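You operate a simulated robot arm through the tools that you are given. There is no shell and no other tool.

The job below is to be done with a simulated robot arm. You get a single attempt, and the scene is never put back.

JOB
Lay the low ledge's drip sheet in the steel drawer, set the card's nip pressure, jog an even test length.
Fine: shut the drawer and the nip before you jog; open the nip after. Where these are worked on the way, their far stop is far enough and under half their travel is too little: steel drawer.

Only the result counts: the job must be done as asked and must still hold three seconds after the hand-in. Knocking over, shifting, dropping, spilling or breaking anything else fails it. Flat cloth is picked up by pressing the open fingertips on it (5 to 10 N) and closing them slowly along it; thin cloth reads only 2 to 8 mm in the jaws.

ROBOT AND FRAMES
A 7-joint arm with a two-finger parallel gripper, fixed in place. Base frame: the origin is at the foot of the arm, x ahead of it, y to its left, z up. Lengths are in mm, angles in rad, forces in N, time in s.
With the tool pointing down near the work surface it reaches from about 100 to 580 mm from the base axis. Its first joint turns from -2.897 to 2.897 rad. Payload 3.43 kg.
The tool frame sits at the grasp point between the pads (the TCP): z along the fingers, y along the line on which they close. The tips reach 34 mm beyond it. Largest opening 128 mm; finger width 24, thickness 12; the body of the gripper, 48 by 130 mm, starts 96 mm behind the TCP.
Orientation is that of the tool frame in the base frame, as a unit quaternion [x, y, z, w]. With the fingers straight down and closing along the base's y, the tool's x points along the base's -x, its y along +y and its z along -z.

CONTROLS
- The arm moves only by the tool servo_tool. Its argument "plan" is text: rows parted by semicolons, each of 7 numbers parted by spaces: the shift along the tool's x, y, z in m, then the turn, a rotation vector about the tool's x, y, z in degrees, then the gripper command, from -1 (shut) to 1 (fully open), values between in proportion. In form: dx dy dz ax ay az gripper; .... A call has 1 to 20 rows; each row shifts and turns the commanded pose from where the row before left it, along the tool's axes as they then stand. A row lasts 0.2 s, in which the tool goes at most 50 mm and 0.15 rad; a call with a longer step from one row to the next is refused whole, and so is a gripper value outside its range. A pose out of reach is approached as far as the arm can. The call stops where the force on the tool passes 50 N (or 10 N more than at its start, if that is more) or the arm is blocked; 0.2 s more then pass. Each finger travels about 108 mm/s and halts on what it meets, pressing with about 42 N; the grip force reading is that of the motor and also rises with nothing between the fingers. The clock runs only during rows and for 0.2 s after the last one: add rows that do not move to give the fingers time. The reply holds the time, the measured pose of the TCP, the force on the tool along the base axes, the opening and the grip force, in the units named above and with some noise, with the torque about the TCP (base axes, N m) and any sound that the robot's microphone picked up, and new pictures: "views" is both (left out), scene, wrist or none.
- Cameras (640 x 400 px; columns grow to the right, rows downward): "scene" is fixed at [221.5, -500.3, 1247]; the picture's right is [0.89, -0.45, 0.00], its down [-0.21, -0.41, -0.89] and it looks along [0.40, 0.79, -0.46] (base axes); focal length 308 px, centre (320, 200). "wrist" rides on the gripper at [76, -11, -160] in the tool frame; the picture's right is [0.15, 0.99, 0.00], its down [-0.88, 0.13, -0.46] and it looks along [-0.45, 0.07, 0.89] (tool axes); focal length 234 px, centre (320, 200). There is no depth. A picture from a camera that has moved, and an enlarged one, comes with that camera's place and axes in the base frame and with its lens.
- raise_lower(by): slides the trunk up (or, below 0, down) by that many mm; the arm rides with it, the base frame stays. It gives what a move gives, with no picture.
- inspect(camera, box): a new picture of the part [left, top, right, bottom] of that camera's present view, enlarged. No time passes.
- hand_in(): hands the job in; it is judged then, once.

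Nothing tells you positions but the pictures and the camera data. Unless the task says otherwise, let go and move clear before handing in.

The tools are called after "Emit:" as a command line: name --argument value ..., lists and objects as JSON in quotes. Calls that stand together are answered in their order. servo_tool: Moves the arm, as the interface text tells. Its arguments: {"type":"object","properties":{"plan":{"type":"string"},"views":{"type":"string","enum":["both","scene","wrist","none"]}},"required":["plan"]} The other tools are called the same way: raise_lower (by) slides the trunk up or down; inspect (camera, box) takes an enlarged picture of a part of a camera's view; hand_in () hands the job in.

At the start:

```text
t: 0.0
ee_pos: [350.7, 324.0, 1053.6]
orientation: [0.0, 1.0, 0.0, 0.0]
contact_force: [0.5, 1.3, 0.1]
wrist_torque: [0.02, 0.02, 0.02]
finger_gap: 128.3
finger_force: 0.0
trunk travel left (down, up): [-275.0, 49.0]
```

scene: 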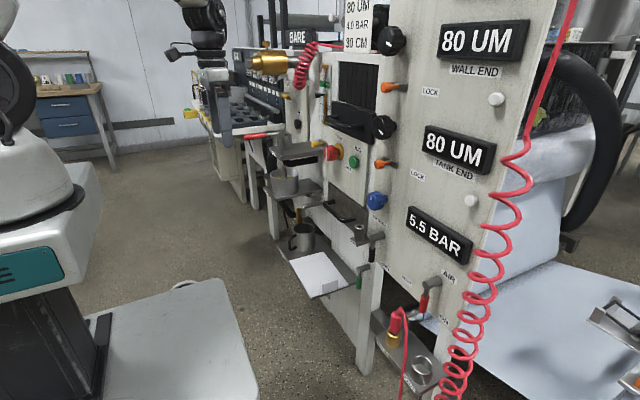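
wrist: 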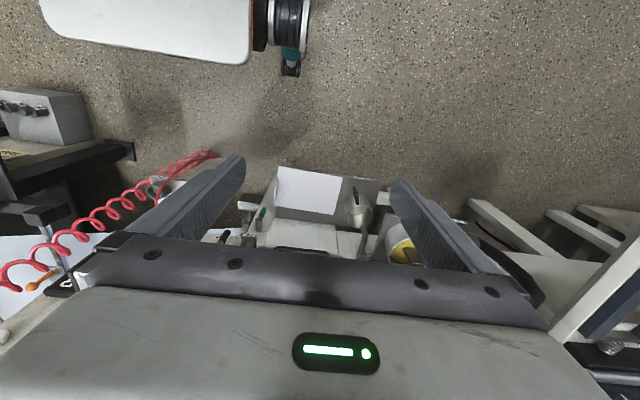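

I see a coating-machine panel with gap displays (80 UM, 80 UM), a 5.5 BAR pressure display, a card at the top, and a white sheet on a low ledge. I will zoom in to read the card and find the drawer and controls before moving.

Emit:
inspect --camera "scene" --box '[300, 0, 420, 75]'

Emit:
inspect --camera "scene" --box '[250, 100, 410, 200]'

Emit:
inspect --camera "scene" --box '[250, 190, 410, 290]'

Emit:
inspect --camera "scene" --box '[340, 250, 500, 350]'

Emit:
inspect --camera "scene" --box '[340, 0, 560, 137]'

Emit:
inspect --camera "wrist" --box '[200, 140, 440, 290]'

```text
5.33 times, centred on (360, 38) of scene
camera zoom: at [221.5, -500.3, 1247.0], right [0.89, -0.45, 0.0], down [-0.21, -0.41, -0.89], along [0.4, 0.79, -0.46], focal length 1644 px, centre (107, 1067)
```

zoom: 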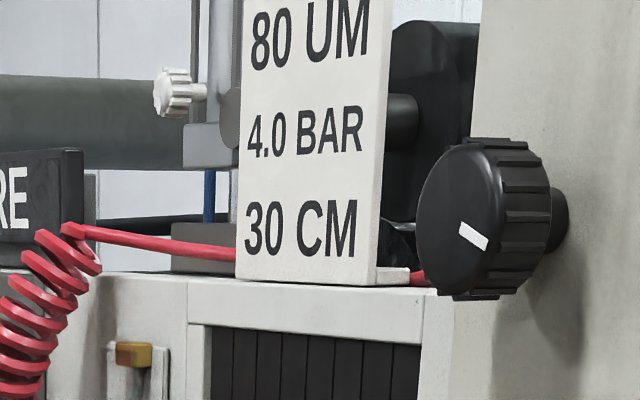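

```text
4.00 times, centred on (330, 150) of scene
camera zoom: at [221.5, -500.3, 1247.0], right [0.89, -0.45, 0.0], down [-0.21, -0.41, -0.89], along [0.4, 0.79, -0.46], focal length 1233 px, centre (280, 400)
```

zoom: 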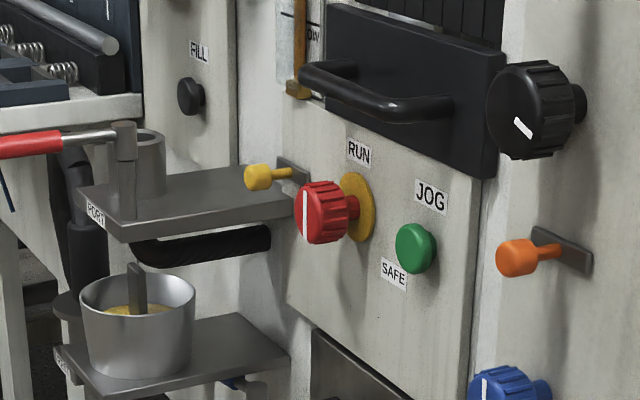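

```text
4.00 times, centred on (330, 240) of scene
camera zoom: at [221.5, -500.3, 1247.0], right [0.89, -0.45, 0.0], down [-0.21, -0.41, -0.89], along [0.4, 0.79, -0.46], focal length 1233 px, centre (280, 40)
```

zoom: 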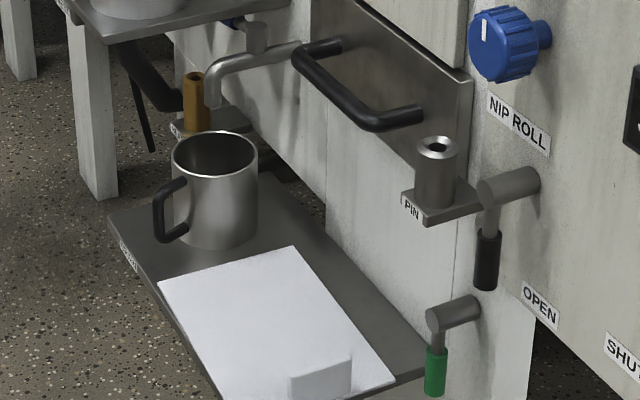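

```text
4.00 times, centred on (420, 300) of scene
camera zoom: at [221.5, -500.3, 1247.0], right [0.89, -0.45, 0.0], down [-0.21, -0.41, -0.89], along [0.4, 0.79, -0.46], focal length 1233 px, centre (-80, -200)
```

zoom: 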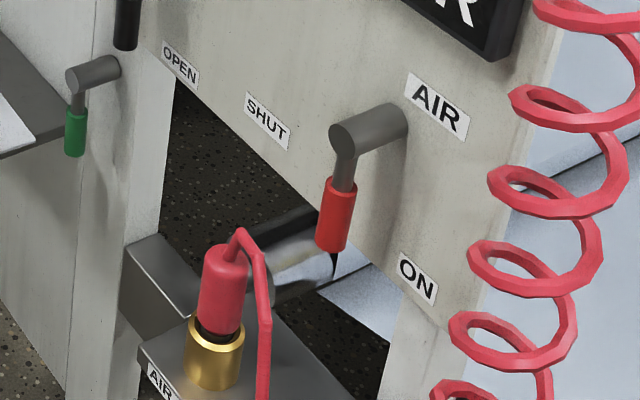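

```text
2.91 times, centred on (450, 68) of scene
camera zoom: at [221.5, -500.3, 1247.0], right [0.89, -0.45, 0.0], down [-0.21, -0.41, -0.89], along [0.4, 0.79, -0.46], focal length 896 px, centre (-58, 582)
```

zoom: 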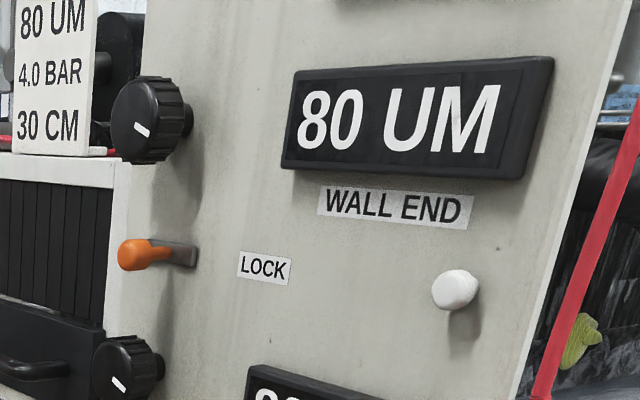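

```text
2.67 times, centred on (320, 215) of wrist
camera zoom: at [274.9, 311.2, 1211.8], right [-0.15, 0.99, 0.0], down [0.88, 0.13, 0.46], along [0.45, 0.07, -0.89], focal length 624 px, centre (320, 160)
```

zoom: 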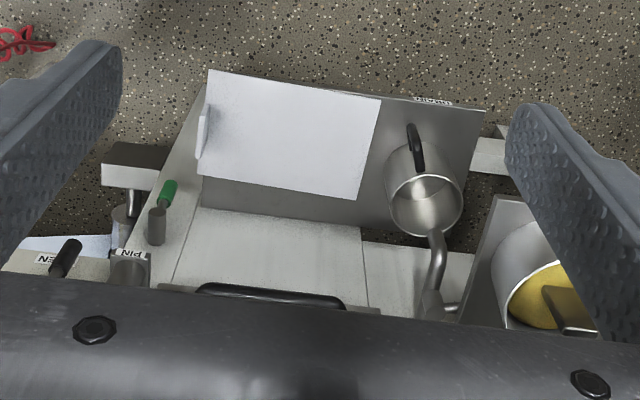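

The wrist view shows the panel faces the robot (normal about -x), with the sheet at roughly x 709, y 435, z 457. I will look at the rest of the scene in close-up to understand the controls.

Emit:
inspect --camera "scene" --box '[230, 10, 350, 85]'

Emit:
inspect --camera "scene" --box '[310, 130, 390, 180]'

Emit:
inspect --camera "scene" --box '[355, 180, 435, 230]'

Emit:
inspect --camera "scene" --box '[340, 220, 500, 320]'

Emit:
inspect --camera "scene" --box '[240, 140, 360, 215]'

Emit:
inspect --camera "scene" --box '[270, 230, 390, 305]'

Emit:
inspect --camera "wrist" --box '[0, 140, 240, 290]'

Emit:
inspect --camera "wrist" --box '[380, 180, 620, 330]'

Emit:
inspect --camera "scene" --box '[400, 90, 560, 190]'

```text
5.33 times, centred on (290, 48) of scene
camera zoom: at [221.5, -500.3, 1247.0], right [0.89, -0.45, 0.0], down [-0.21, -0.41, -0.89], along [0.4, 0.79, -0.46], focal length 1644 px, centre (480, 1013)
```

zoom: 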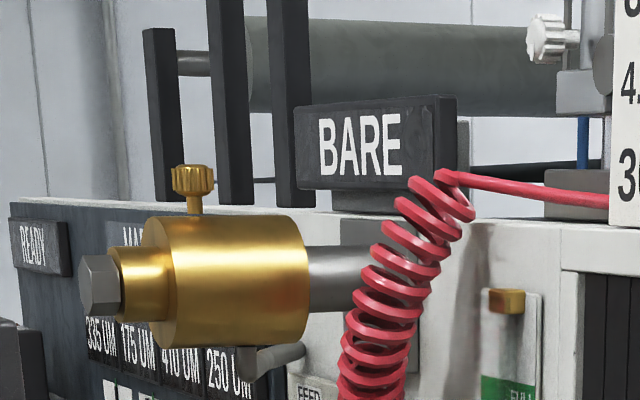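

```text
8.00 times, centred on (350, 155) of scene
camera zoom: at [221.5, -500.3, 1247.0], right [0.89, -0.45, 0.0], down [-0.21, -0.41, -0.89], along [0.4, 0.79, -0.46], focal length 2465 px, centre (80, 560)
```

zoom: 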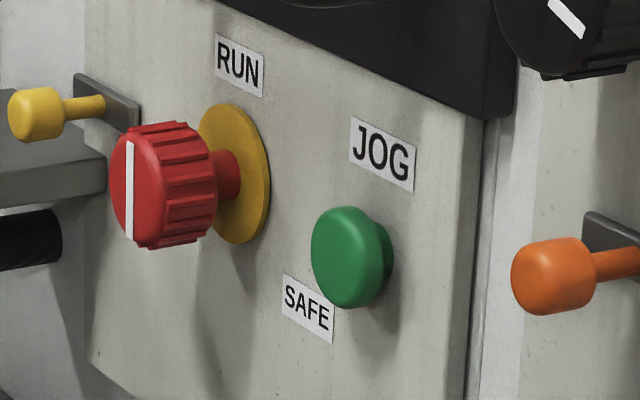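

```text
8.00 times, centred on (395, 205) of scene
camera zoom: at [221.5, -500.3, 1247.0], right [0.89, -0.45, 0.0], down [-0.21, -0.41, -0.89], along [0.4, 0.79, -0.46], focal length 2465 px, centre (-280, 160)
```

zoom: 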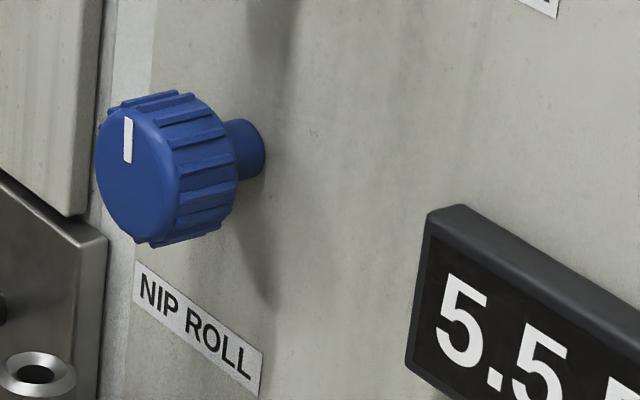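

```text
4.00 times, centred on (420, 270) of scene
camera zoom: at [221.5, -500.3, 1247.0], right [0.89, -0.45, 0.0], down [-0.21, -0.41, -0.89], along [0.4, 0.79, -0.46], focal length 1233 px, centre (-80, -80)
```

zoom: 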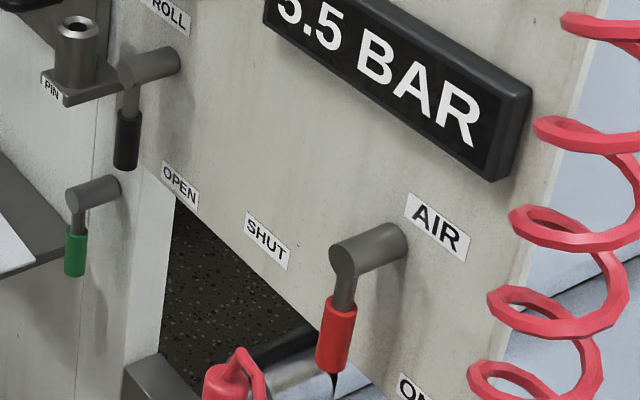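

```text
5.33 times, centred on (300, 178) of scene
camera zoom: at [221.5, -500.3, 1247.0], right [0.89, -0.45, 0.0], down [-0.21, -0.41, -0.89], along [0.4, 0.79, -0.46], focal length 1644 px, centre (427, 320)
```

zoom: 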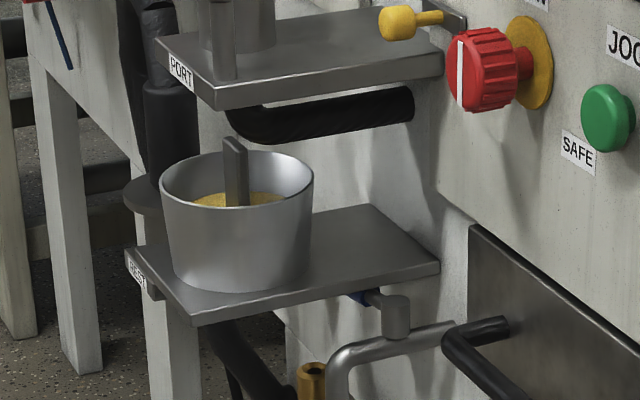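

```text
5.33 times, centred on (330, 268) of scene
camera zoom: at [221.5, -500.3, 1247.0], right [0.89, -0.45, 0.0], down [-0.21, -0.41, -0.89], along [0.4, 0.79, -0.46], focal length 1644 px, centre (267, -160)
```

zoom: 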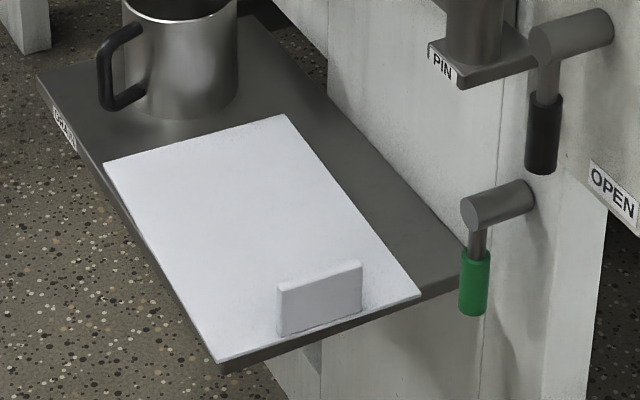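

```text
2.67 times, centred on (120, 215) of wrist
camera zoom: at [274.9, 311.2, 1211.8], right [-0.15, 0.99, 0.0], down [0.88, 0.13, 0.46], along [0.45, 0.07, -0.89], focal length 624 px, centre (853, 160)
```

zoom: 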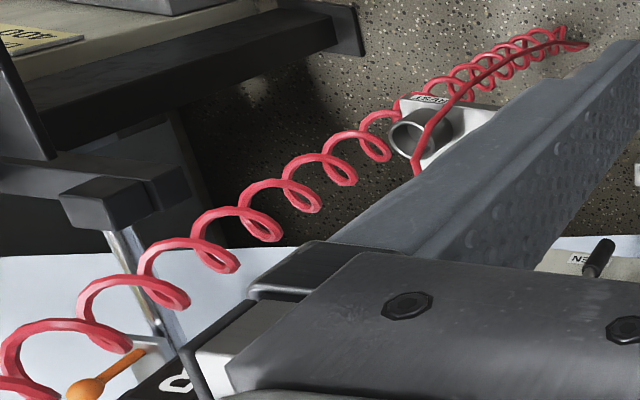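

```text
2.67 times, centred on (500, 255) of wrist
camera zoom: at [274.9, 311.2, 1211.8], right [-0.15, 0.99, 0.0], down [0.88, 0.13, 0.46], along [0.45, 0.07, -0.89], focal length 624 px, centre (-160, 53)
```

zoom: 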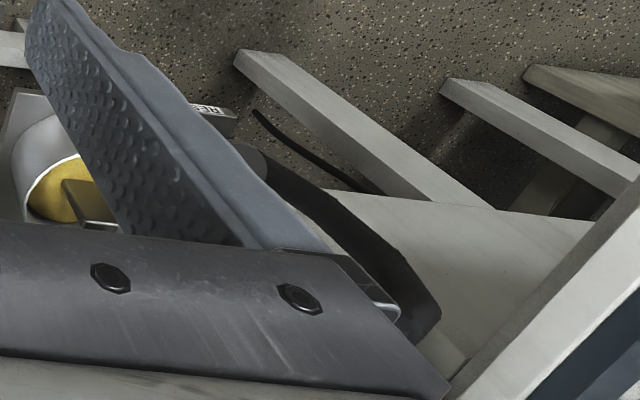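

```text
4.00 times, centred on (480, 140) of scene
camera zoom: at [221.5, -500.3, 1247.0], right [0.89, -0.45, 0.0], down [-0.21, -0.41, -0.89], along [0.4, 0.79, -0.46], focal length 1233 px, centre (-320, 440)
```

zoom: 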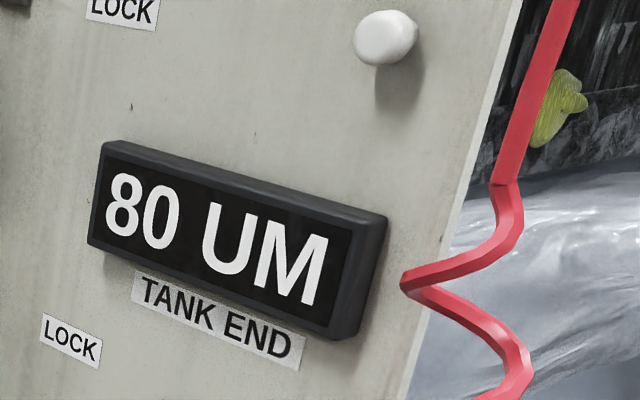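

The panel front is near x 735. My estimates are: steel drawer handle at about (690, 325, 700), blue NIP ROLL knob at (690, 101, 853), nip lever tip at (705, 102, 640), JOG at (720, 260, 907), and a sheet tab at about (622, 215, 475). The card says 4.0 BAR and 30 CM. Next I lower the trunk to reach this height.

Emit:
raise_lower --by -200

```text
t: 2.2
ee_pos: [352.3, 324.3, 853.5]
orientation: [0.0, 1.0, -0.001, 0.0]
contact_force: [-0.2, 0.5, 0.7]
wrist_torque: [0.01, 0.05, -0.01]
finger_gap: 128.1
finger_force: 0.1
trunk travel left (down, up): [-75.0, 249.0]
```

The trunk is down by 200 mm. Next I move forward over free space and pitch the tool towards the panel to get a better wrist view.

Emit:
servo_tool --plan "-0.03 0 0 0 0 0 1; -0.03 0 0 0 0 0 1; -0.03 0 0 0 0 0 1; 0 0 0 0 -8.5 0 1; 0 0 0 0 -8.5 0 1; 0 0 0 0 -8.5 0 1; 0 0 0 0 -8.5 0 1; 0 0 0 0 -8.5 0 1; 0 0 0 0 0 0 1" --views "both"

```text
t: 4.2
ee_pos: [441.5, 323.6, 852.7]
orientation: [0.0, 0.932, 0.0, 0.362]
contact_force: [-0.6, 0.3, 0.7]
wrist_torque: [0.02, 0.01, -0.01]
finger_gap: 127.9
finger_force: 0.1
trunk travel left (down, up): [-75.0, 249.0]
camera wrist: at [276.7, 311.1, 918.6], right [-0.11, 0.99, -0.1], down [0.34, 0.13, 0.93], along [0.93, 0.07, -0.35], focal length 234 px, centre (320, 200)
```

scene: 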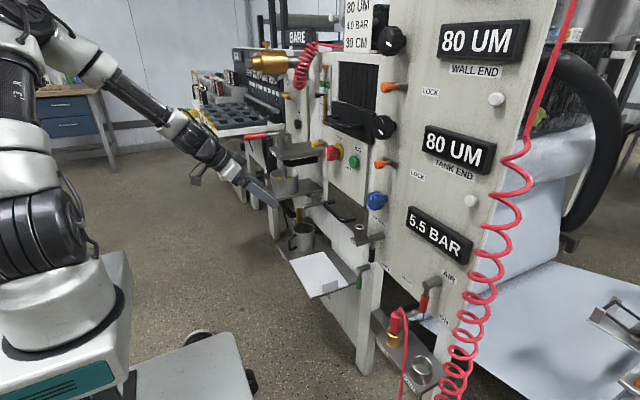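
wrist: 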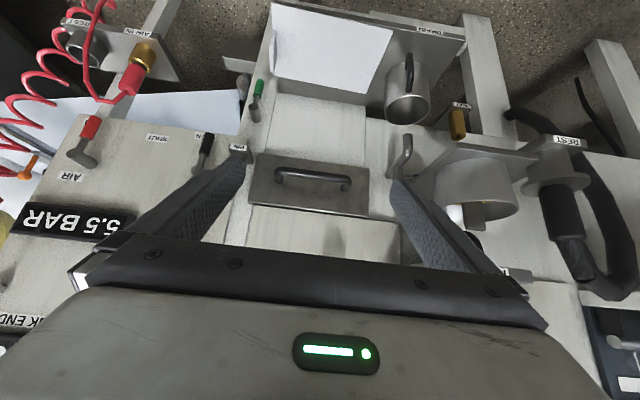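

The wrist view now shows the whole panel (upside down), with the steel drawer and its handle in the middle. I will enlarge parts to fix positions more accurately.

Emit:
inspect --camera "wrist" --box '[200, 100, 440, 250]'

Emit:
inspect --camera "wrist" --box '[240, 0, 480, 150]'

Emit:
inspect --camera "wrist" --box '[20, 80, 260, 230]'

Emit:
inspect --camera "scene" --box '[300, 180, 400, 243]'

```text
2.67 times, centred on (320, 175) of wrist
camera zoom: at [276.7, 311.1, 918.6], right [-0.11, 0.99, -0.1], down [0.34, 0.13, 0.93], along [0.93, 0.07, -0.35], focal length 624 px, centre (320, 267)
```

zoom: 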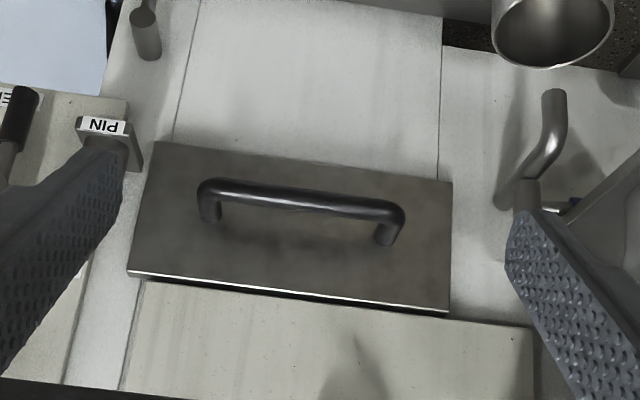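

```text
2.67 times, centred on (360, 75) of wrist
camera zoom: at [276.7, 311.1, 918.6], right [-0.11, 0.99, -0.1], down [0.34, 0.13, 0.93], along [0.93, 0.07, -0.35], focal length 624 px, centre (213, 533)
```

zoom: 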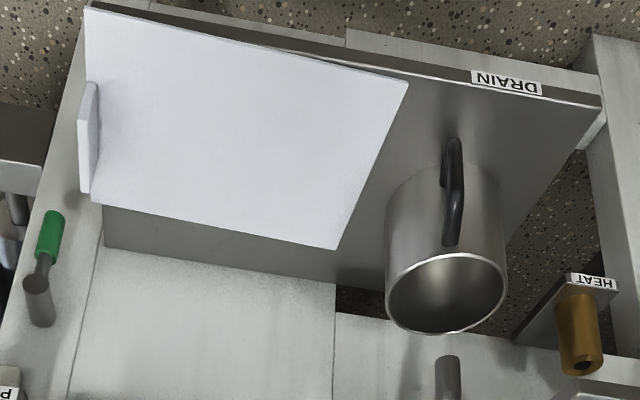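

```text
2.67 times, centred on (140, 155) of wrist
camera zoom: at [276.7, 311.1, 918.6], right [-0.11, 0.99, -0.1], down [0.34, 0.13, 0.93], along [0.93, 0.07, -0.35], focal length 624 px, centre (800, 320)
```

zoom: 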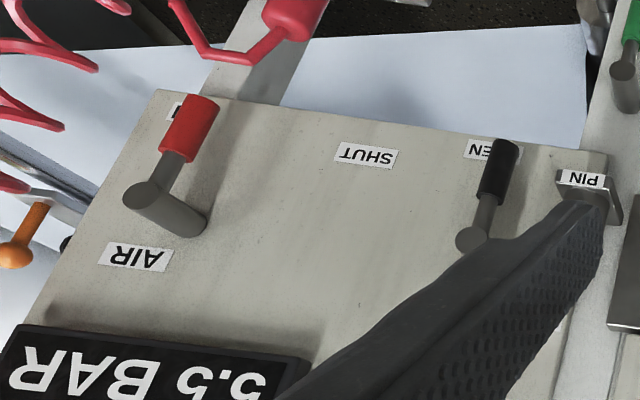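

```text
6.35 times, centred on (350, 212) of scene
camera zoom: at [221.5, -500.3, 1247.0], right [0.89, -0.45, 0.0], down [-0.21, -0.41, -0.89], along [0.4, 0.79, -0.46], focal length 1957 px, centre (130, 127)
```

zoom: 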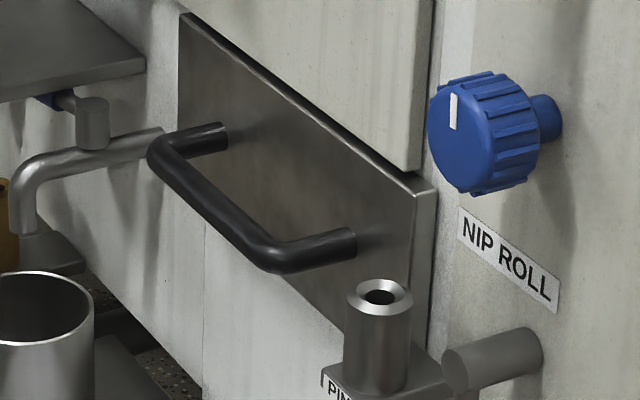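

Refined estimate: the drawer front is x≈737, y 200–451, z 654–768, and the handle bar is at x≈690, z≈710, y 251–398. I will hook the bar from above with closed fingers, so first I go to a staging point in front of and above it.

Emit:
servo_tool --plan "-0.0215 0 0.0267 0 0 0 -1; -0.0215 0 0.0267 0 0 0 -1; -0.0215 0 0.0267 0 0 0 -1; -0.0215 0 0.0267 0 0 0 -1; -0.0215 0 0.0267 0 0 0 -1; 0 0 0 0 0 0 -1" --views "both"

```text
t: 5.6
ee_pos: [611.0, 324.5, 828.0]
orientation: [0.0, 0.932, 0.0, 0.362]
contact_force: [0.1, -0.2, -0.7]
wrist_torque: [-0.04, -0.02, 0.0]
finger_gap: 0.0
finger_force: 32.7
trunk travel left (down, up): [-75.0, 249.0]
camera wrist: at [445.6, 311.8, 892.3], right [-0.11, 0.99, -0.1], down [0.34, 0.13, 0.93], along [0.93, 0.07, -0.35], focal length 234 px, centre (320, 200)
```

scene: 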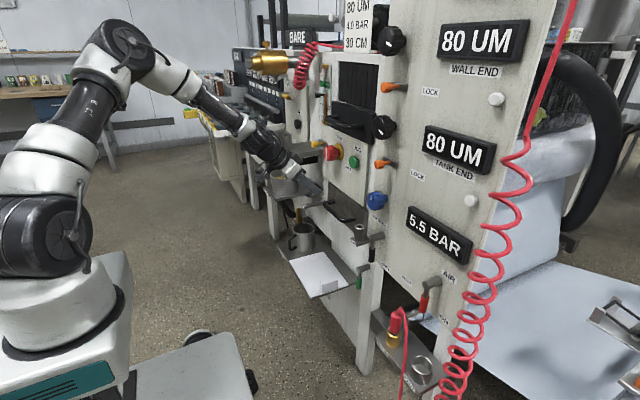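
wrist: 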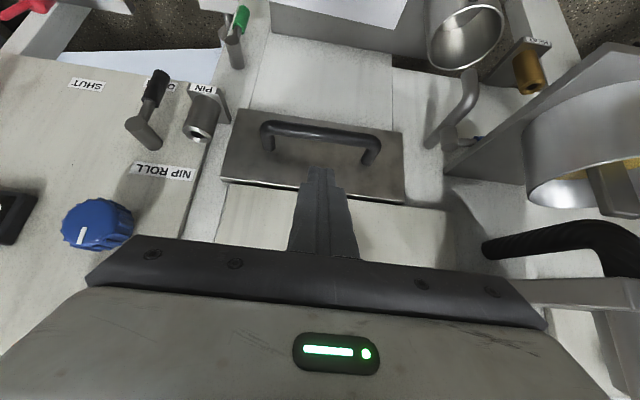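

Emit:
inspect --camera "wrist" --box '[200, 90, 440, 240]'

Emit:
inspect --camera "scene" --box '[260, 130, 420, 230]'

```text
2.67 times, centred on (320, 165) of wrist
camera zoom: at [445.6, 311.8, 892.3], right [-0.11, 0.99, -0.1], down [0.34, 0.13, 0.93], along [0.93, 0.07, -0.35], focal length 624 px, centre (320, 293)
```

zoom: 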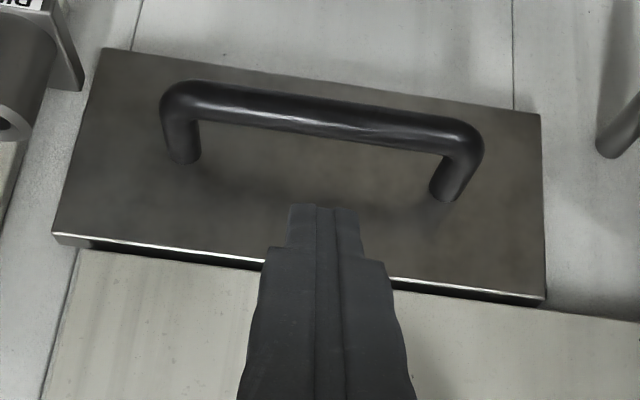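

```text
4.00 times, centred on (340, 180) of scene
camera zoom: at [221.5, -500.3, 1247.0], right [0.89, -0.45, 0.0], down [-0.21, -0.41, -0.89], along [0.4, 0.79, -0.46], focal length 1233 px, centre (240, 280)
```

zoom: 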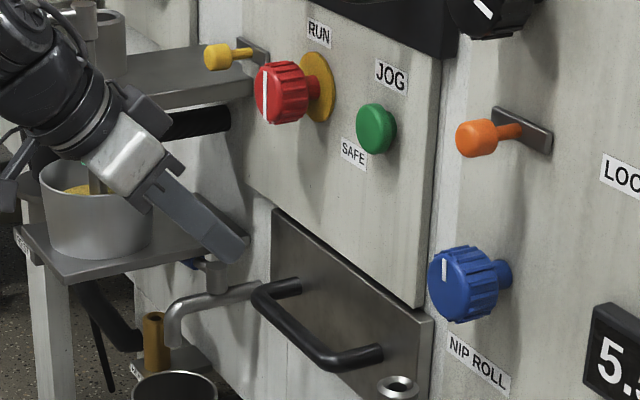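

The third view agrees: bar at about (691, 324, 711). I now slide the closed fingers along the tool axis to just behind the bar.

Emit:
servo_tool --plan "-0.0007 0 0.0205 0 0 0 -1; -0.0007 0 0.0205 0 0 0 -1; -0.0007 0 0.0205 0 0 0 -1; -0.0007 0 0.0205 0 0 0 -1; -0.0007 0 0.0205 0 0 0 -1; -0.0007 0 0.0205 0 0 0 -1; 0 0 0 0 0 0 -1" --views "both"

Emit:
inspect --camera "scene" --box '[280, 170, 400, 245]'

Emit:
inspect --camera "wrist" --box '[200, 90, 440, 240]'

```text
t: 7.2
ee_pos: [698.1, 324.4, 737.7]
orientation: [0.0, 0.932, 0.0, 0.362]
contact_force: [1.9, -0.5, -0.3]
wrist_torque: [0.01, -0.04, -0.02]
finger_gap: 0.3
finger_force: 33.1
trunk travel left (down, up): [-75.0, 249.0]
camera wrist: at [533.1, 312.2, 803.7], right [-0.11, 0.99, -0.1], down [0.34, 0.13, 0.93], along [0.93, 0.07, -0.35], focal length 234 px, centre (320, 200)
```

scene: 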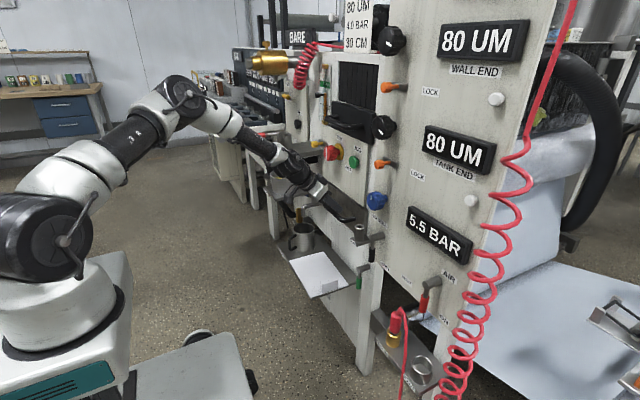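
wrist: 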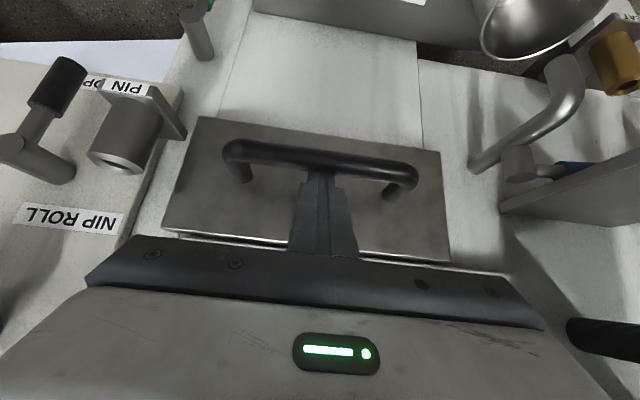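

```text
5.33 times, centred on (340, 208) of scene
camera zoom: at [221.5, -500.3, 1247.0], right [0.89, -0.45, 0.0], down [-0.21, -0.41, -0.89], along [0.4, 0.79, -0.46], focal length 1644 px, centre (213, 160)
```

zoom: 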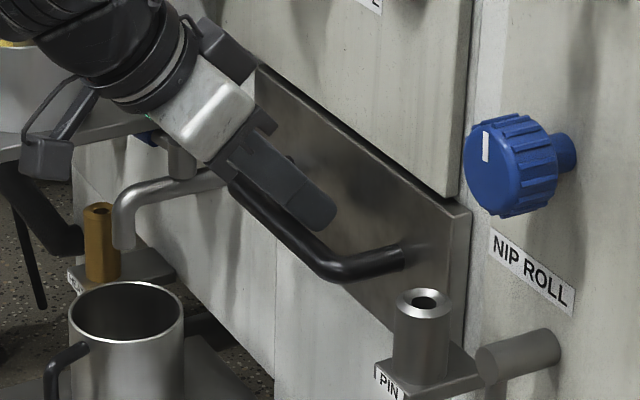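

```text
2.67 times, centred on (320, 165) of wrist
camera zoom: at [533.1, 312.2, 803.7], right [-0.11, 0.99, -0.1], down [0.34, 0.13, 0.93], along [0.93, 0.07, -0.35], focal length 624 px, centre (320, 293)
```

zoom: 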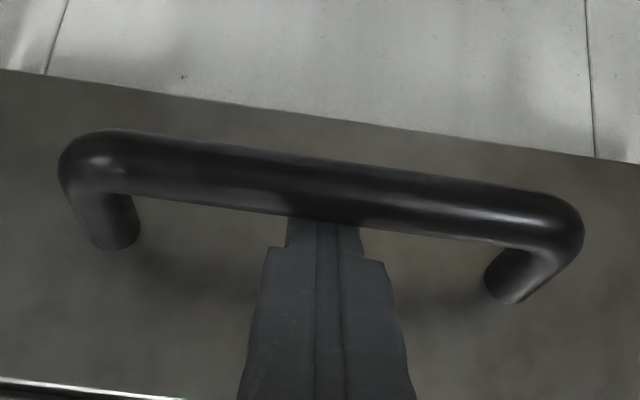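

The fingertips sit behind the bar. Now I pull straight back along -x.

Emit:
servo_tool --plan "0.01106 0 -0.01013 0 0 0 -1; 0.01106 0 -0.01013 0 0 0 -1; 0.01106 0 -0.01013 0 0 0 -1; 0.01106 0 -0.01013 0 0 0 -1; 0.01106 0 -0.01013 0 0 0 -1; 0 0 0 0 0 0 -1" --views "both"

```text
t: 8.6
ee_pos: [621.6, 324.2, 740.0]
orientation: [0.001, 0.932, 0.0, 0.363]
contact_force: [5.2, -0.9, 9.3]
wrist_torque: [0.02, -0.09, 0.0]
finger_gap: 0.0
finger_force: 33.1
trunk travel left (down, up): [-75.0, 249.0]
camera wrist: at [457.4, 311.6, 804.4], right [-0.11, 0.99, -0.1], down [0.34, 0.13, 0.93], along [0.93, 0.07, -0.35], focal length 234 px, centre (320, 200)
```

scene: 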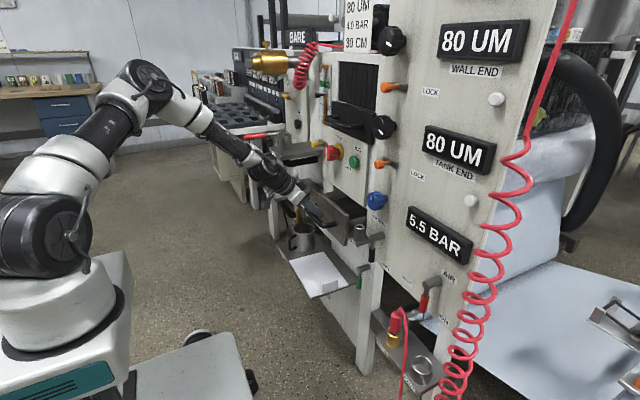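
wrist: 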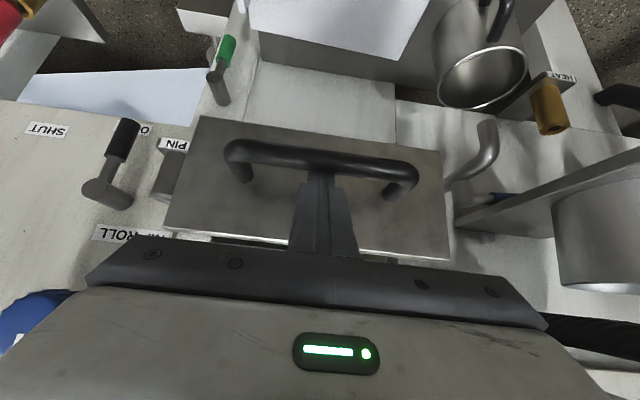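

The drawer follows. I keep pulling towards its far stop.

Emit:
servo_tool --plan "0.01106 0 -0.01013 0 0 0 -1; 0.01106 0 -0.01013 0 0 0 -1; 0.01106 0 -0.01013 0 0 0 -1; 0.01106 0 -0.01013 0 0 0 -1; 0.01106 0 -0.01013 0 0 0 -1; 0.01106 0 -0.01013 0 0 0 -1; 0.01106 0 -0.01013 0 0 0 -1; 0.01106 0 -0.01013 0 0 0 -1; 0 0 0 0 0 0 -1" --views "both"

```text
t: 10.6
ee_pos: [501.6, 321.9, 739.2]
orientation: [0.0, 0.932, 0.0, 0.363]
contact_force: [2.8, 0.6, 3.7]
wrist_torque: [0.01, -0.03, -0.03]
finger_gap: 0.0
finger_force: 32.4
trunk travel left (down, up): [-75.0, 249.0]
camera wrist: at [337.3, 309.8, 804.0], right [-0.11, 0.99, -0.1], down [0.34, 0.13, 0.93], along [0.93, 0.07, -0.35], focal length 234 px, centre (320, 200)
```

scene: 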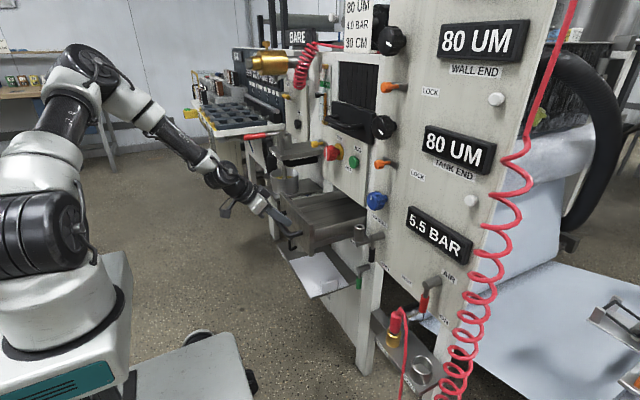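
wrist: 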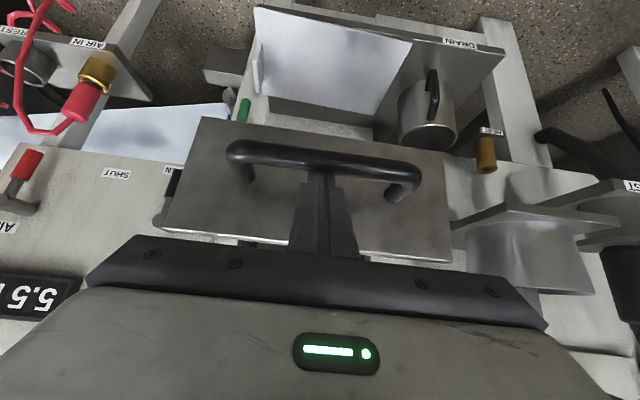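

The drawer is about 195 mm out and still moving freely. I will look into it before pulling further.

Emit:
inspect --camera "scene" --box '[250, 170, 410, 270]'

Emit:
inspect --camera "scene" --box '[260, 230, 380, 305]'

Emit:
inspect --camera "wrist" --box '[200, 0, 520, 200]'

```text
4.00 times, centred on (330, 220) of scene
camera zoom: at [221.5, -500.3, 1247.0], right [0.89, -0.45, 0.0], down [-0.21, -0.41, -0.89], along [0.4, 0.79, -0.46], focal length 1233 px, centre (280, 120)
```

zoom: 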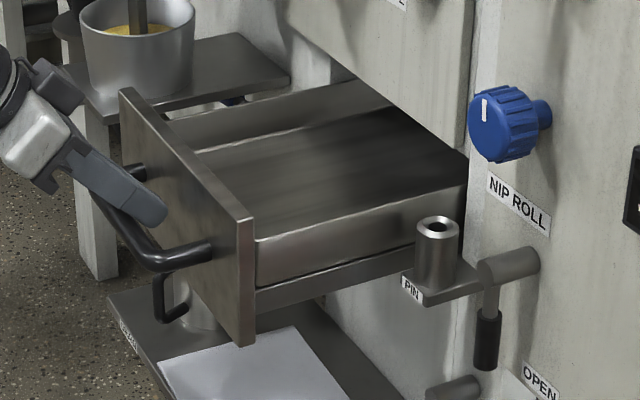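

```text
5.33 times, centred on (320, 268) of scene
camera zoom: at [221.5, -500.3, 1247.0], right [0.89, -0.45, 0.0], down [-0.21, -0.41, -0.89], along [0.4, 0.79, -0.46], focal length 1644 px, centre (320, -160)
```

zoom: 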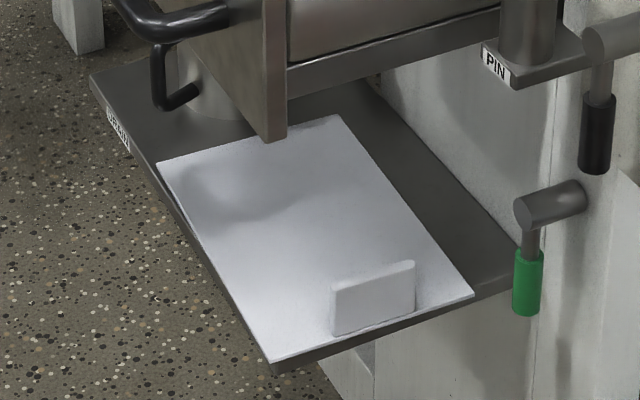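

```text
2.00 times, centred on (360, 100) of wrist
camera zoom: at [337.3, 309.8, 804.0], right [-0.11, 0.99, -0.1], down [0.34, 0.13, 0.93], along [0.93, 0.07, -0.35], focal length 468 px, centre (240, 400)
```

zoom: 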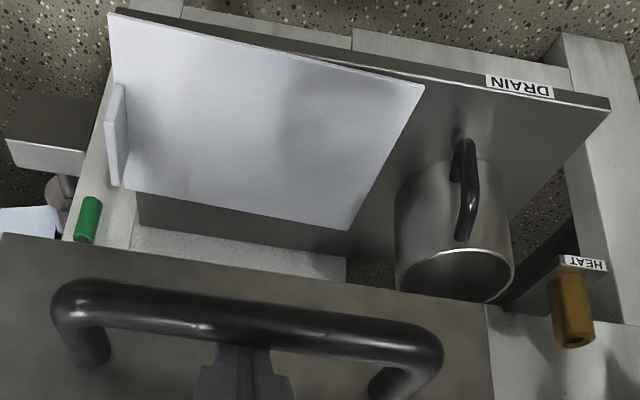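

The drawer interior is visible: a floor with low side walls (to about z 733) and a taller front plate. I keep pulling gently to find the far stop.

Emit:
servo_tool --plan "0.00737 0 -0.00676 0 0 0 -1; 0.00737 0 -0.00676 0 0 0 -1; 0.00737 0 -0.00676 0 0 0 -1; 0.00737 0 -0.00676 0 0 0 -1; 0 0 0 0 0 0 -1" --views "both"

```text
t: 11.8
ee_pos: [460.4, 323.9, 738.5]
orientation: [0.0, 0.932, 0.0, 0.362]
contact_force: [2.2, -1.8, 2.7]
wrist_torque: [-0.04, -0.06, -0.01]
finger_gap: 0.0
finger_force: 32.2
trunk travel left (down, up): [-75.0, 249.0]
camera wrist: at [296.9, 311.1, 804.2], right [-0.11, 0.99, -0.1], down [0.34, 0.13, 0.93], along [0.93, 0.07, -0.35], focal length 234 px, centre (320, 200)
```

scene: 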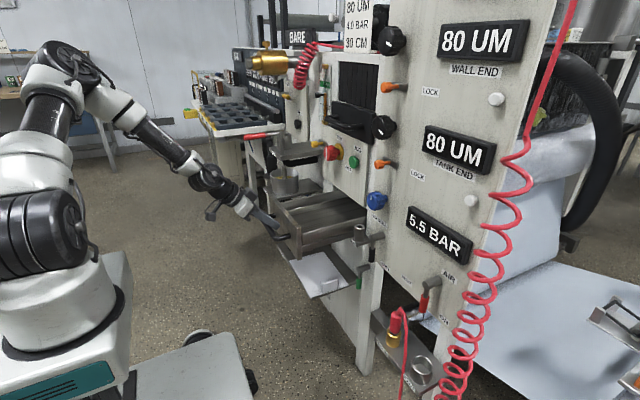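
wrist: 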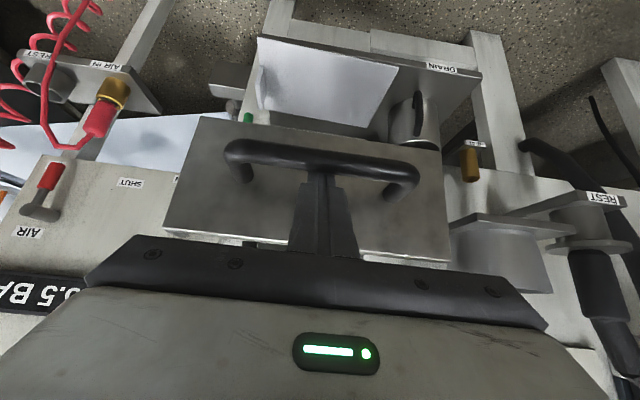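

The drawer is about 235 mm out, well past any half travel. The sheet lies below it, so I need room to reach the tab under the drawer. I will ease the drawer back about 15–20 mm with the same fingertips, then unhook.

Emit:
servo_tool --plan "-0.00737 0 0.00676 0 0 0 -1; -0.00737 0 0.00676 0 0 0 -1; -0.00737 0 0.00676 0 0 0 -1; 0 0 0 0 0 0 -1" --views "both"

Emit:
inspect --camera "scene" --box '[250, 170, 410, 270]'

Emit:
inspect --camera "wrist" --box '[200, 90, 440, 240]'

```text
t: 12.8
ee_pos: [491.2, 324.4, 739.2]
orientation: [-0.001, 0.932, 0.001, 0.363]
contact_force: [-3.5, -0.2, -0.6]
wrist_torque: [0.0, 0.12, -0.01]
finger_gap: 0.1
finger_force: 33.1
trunk travel left (down, up): [-75.0, 249.0]
camera wrist: at [327.6, 311.5, 804.0], right [-0.11, 0.99, -0.1], down [0.34, 0.13, 0.93], along [0.93, 0.07, -0.35], focal length 234 px, centre (320, 200)
```

scene: 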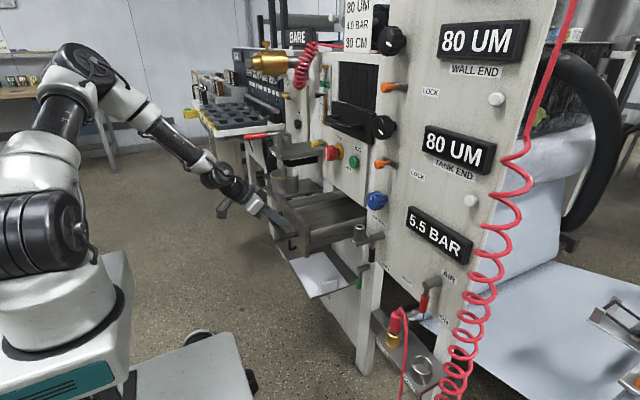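
wrist: 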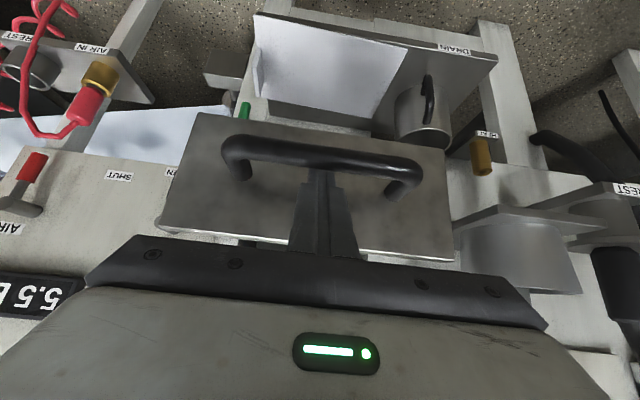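

```text
4.00 times, centred on (330, 220) of scene
camera zoom: at [221.5, -500.3, 1247.0], right [0.89, -0.45, 0.0], down [-0.21, -0.41, -0.89], along [0.4, 0.79, -0.46], focal length 1233 px, centre (280, 120)
```

zoom: 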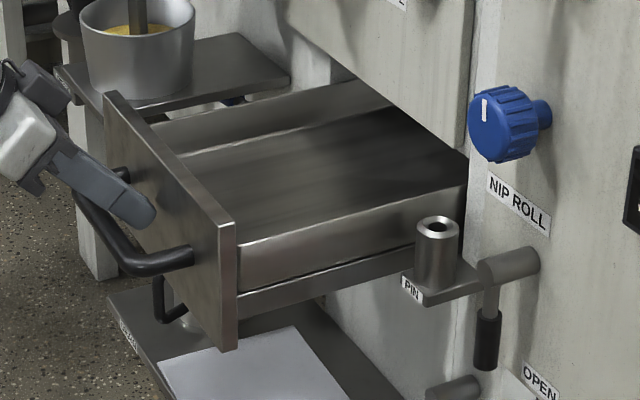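

```text
2.67 times, centred on (320, 165) of wrist
camera zoom: at [327.6, 311.5, 804.0], right [-0.11, 0.99, -0.1], down [0.34, 0.13, 0.93], along [0.93, 0.07, -0.35], focal length 624 px, centre (320, 293)
```

zoom: 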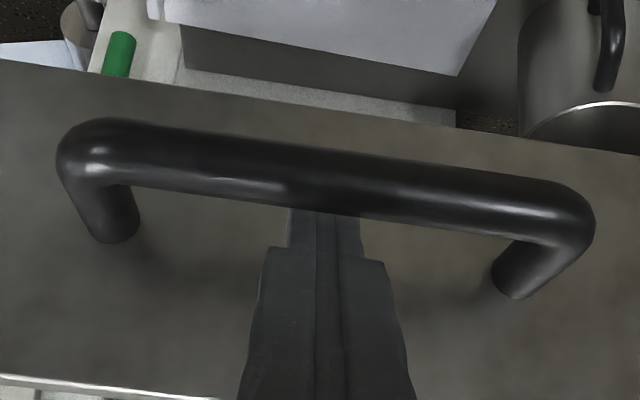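

The drawer is now about 212 mm out (front face x≈525, bar x≈478). I unhook backwards along the tool axis and rise for a view into the drawer.

Emit:
servo_tool --plan "0 0 -0.03 0 0 0 -1; 0 0 -0.03 0 0 0 -1; 0 0 -0.03 0 0 0 -1; 0 0 -0.03 0 0 0 -1; -0.02703 0 -0.0295 0 0 0 -1; -0.02703 0 -0.0295 0 0 0 -1; -0.02703 0 -0.0295 0 0 0 -1; -0.0295 0 0.027 0 0 0 1; -0.0295 0 0.027 0 0 0 1; 0 0 0 0 0 0 1" --views "both"

Emit:
inspect --camera "wrist" --box '[160, 60, 480, 260]'

Emit:
inspect --camera "scene" --box '[260, 170, 400, 258]'

```text
t: 15.0
ee_pos: [489.8, 323.1, 946.2]
orientation: [0.0, 0.932, 0.0, 0.363]
contact_force: [0.2, 0.4, -0.2]
wrist_torque: [0.02, 0.01, -0.01]
finger_gap: 128.0
finger_force: 0.2
trunk travel left (down, up): [-75.0, 249.0]
camera wrist: at [326.1, 310.7, 1011.4], right [-0.11, 0.99, -0.1], down [0.34, 0.13, 0.93], along [0.93, 0.07, -0.35], focal length 234 px, centre (320, 200)
```

scene: 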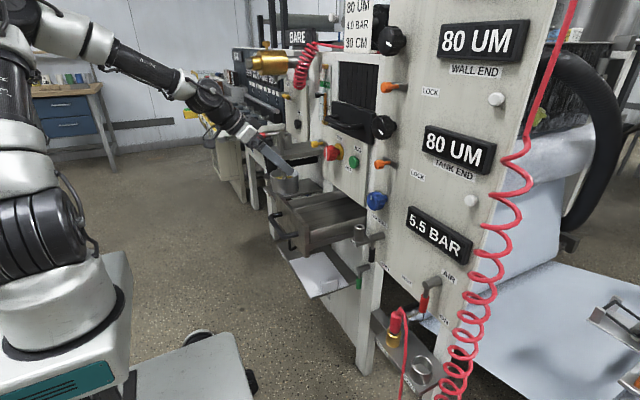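
wrist: 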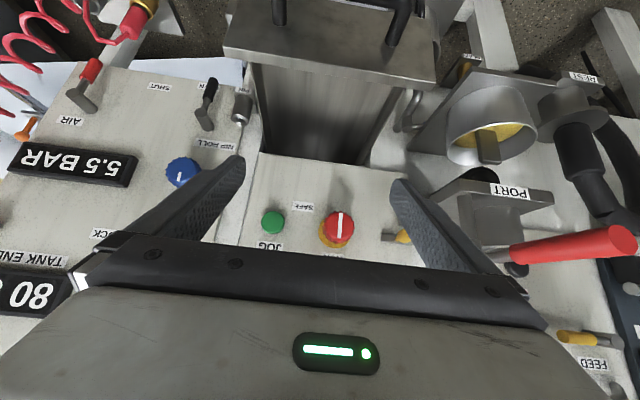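

```text
2.00 times, centred on (320, 160) of wrist
camera zoom: at [326.1, 310.7, 1011.4], right [-0.11, 0.99, -0.1], down [0.34, 0.13, 0.93], along [0.93, 0.07, -0.35], focal length 468 px, centre (320, 280)
```

zoom: 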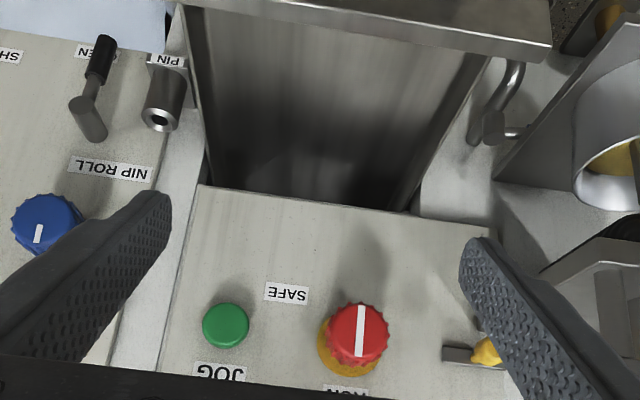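

```text
4.55 times, centred on (330, 214) of scene
camera zoom: at [221.5, -500.3, 1247.0], right [0.89, -0.45, 0.0], down [-0.21, -0.41, -0.89], along [0.4, 0.79, -0.46], focal length 1401 px, centre (274, 136)
```

zoom: 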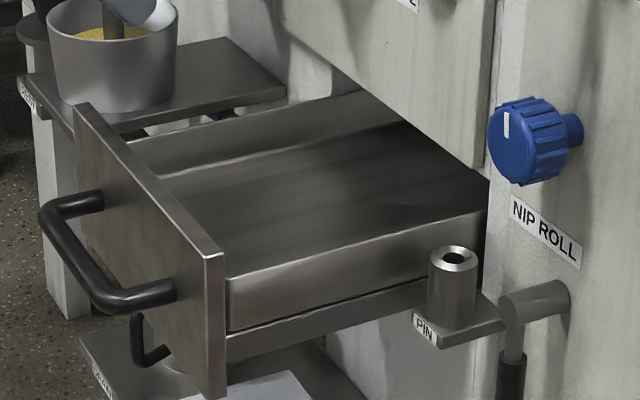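

Emit:
inspect --camera "wrist" --box '[230, 50, 420, 169]'

Emit:
inspect --camera "wrist" --box '[200, 0, 460, 163]'

```text
3.36 times, centred on (325, 110) of wrist
camera zoom: at [326.1, 310.7, 1011.4], right [-0.11, 0.99, -0.1], down [0.34, 0.13, 0.93], along [0.93, 0.07, -0.35], focal length 787 px, centre (303, 504)
```

zoom: 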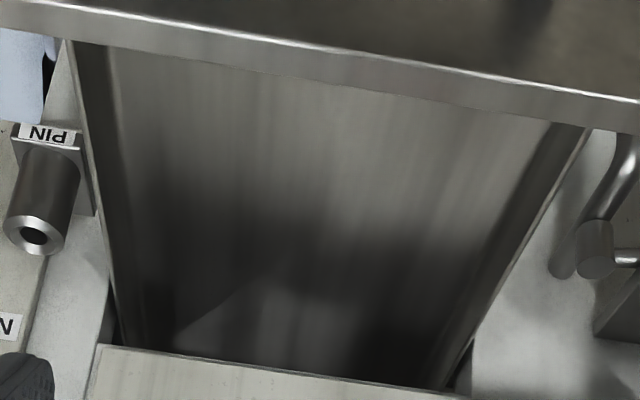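

```text
2.45 times, centred on (330, 82) of wrist
camera zoom: at [326.1, 310.7, 1011.4], right [-0.11, 0.99, -0.1], down [0.34, 0.13, 0.93], along [0.93, 0.07, -0.35], focal length 575 px, centre (296, 491)
```

zoom: 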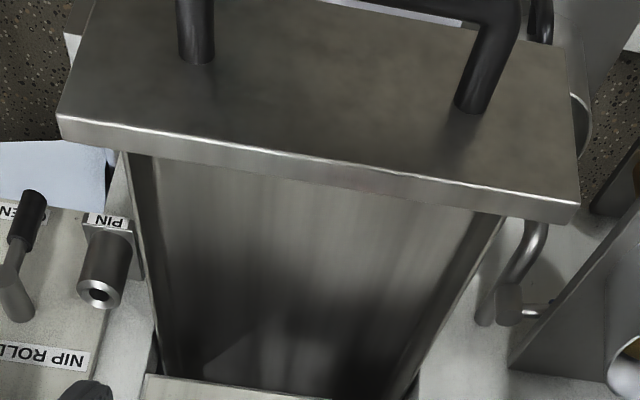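

I want an accurate measure of the drawer's inside against the sheet's size, so I turn the tool straight down for a top view.

Emit:
servo_tool --plan "0 0 0 0 8.5 0 1; 0 0 0 0 8.5 0 1; 0 0 0 0 8.5 0 1; 0 0 0 0 8.5 0 1; 0 0 0 0 8.5 0 1; 0 0 0 0 0 0 1" --views "wrist"

Emit:
inspect --camera "wrist" --box '[220, 90, 420, 215]'

```text
t: 16.4
ee_pos: [489.6, 323.4, 947.7]
orientation: [0.0, 1.0, 0.0, -0.001]
contact_force: [0.2, -0.3, -0.3]
wrist_torque: [0.01, 0.01, -0.03]
finger_gap: 127.9
finger_force: 0.1
trunk travel left (down, up): [-75.0, 249.0]
camera wrist: at [414.7, 311.0, 1106.6], right [-0.15, 0.99, 0.0], down [0.88, 0.13, 0.45], along [0.45, 0.07, -0.89], focal length 234 px, centre (320, 200)
```

wrist: 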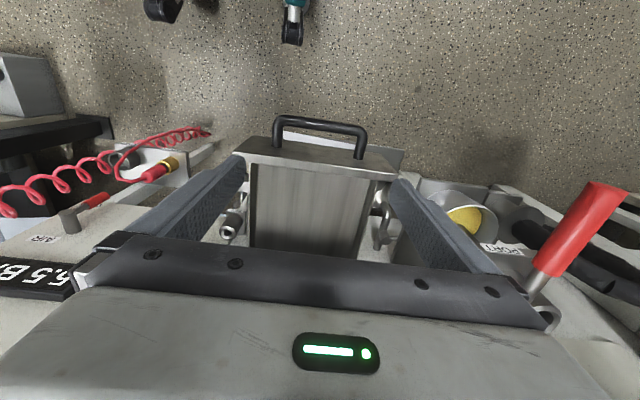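

```text
3.20 times, centred on (320, 152) of wrist
camera zoom: at [414.7, 311.0, 1106.6], right [-0.15, 0.99, 0.0], down [0.88, 0.13, 0.45], along [0.45, 0.07, -0.89], focal length 749 px, centre (320, 352)
```

zoom: 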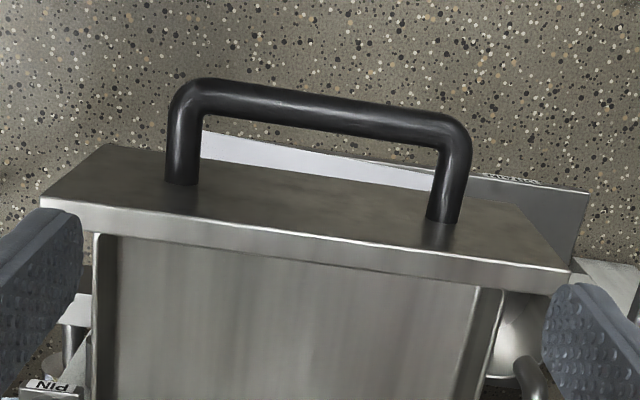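

Emit:
inspect --camera "wrist" --box '[230, 145, 410, 257]'

```text
3.56 times, centred on (320, 201) of wrist
camera zoom: at [414.7, 311.0, 1106.6], right [-0.15, 0.99, 0.0], down [0.88, 0.13, 0.45], along [0.45, 0.07, -0.89], focal length 833 px, centre (320, 196)
```

zoom: 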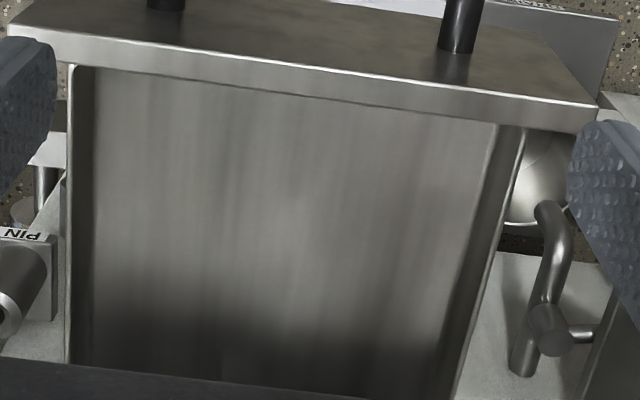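

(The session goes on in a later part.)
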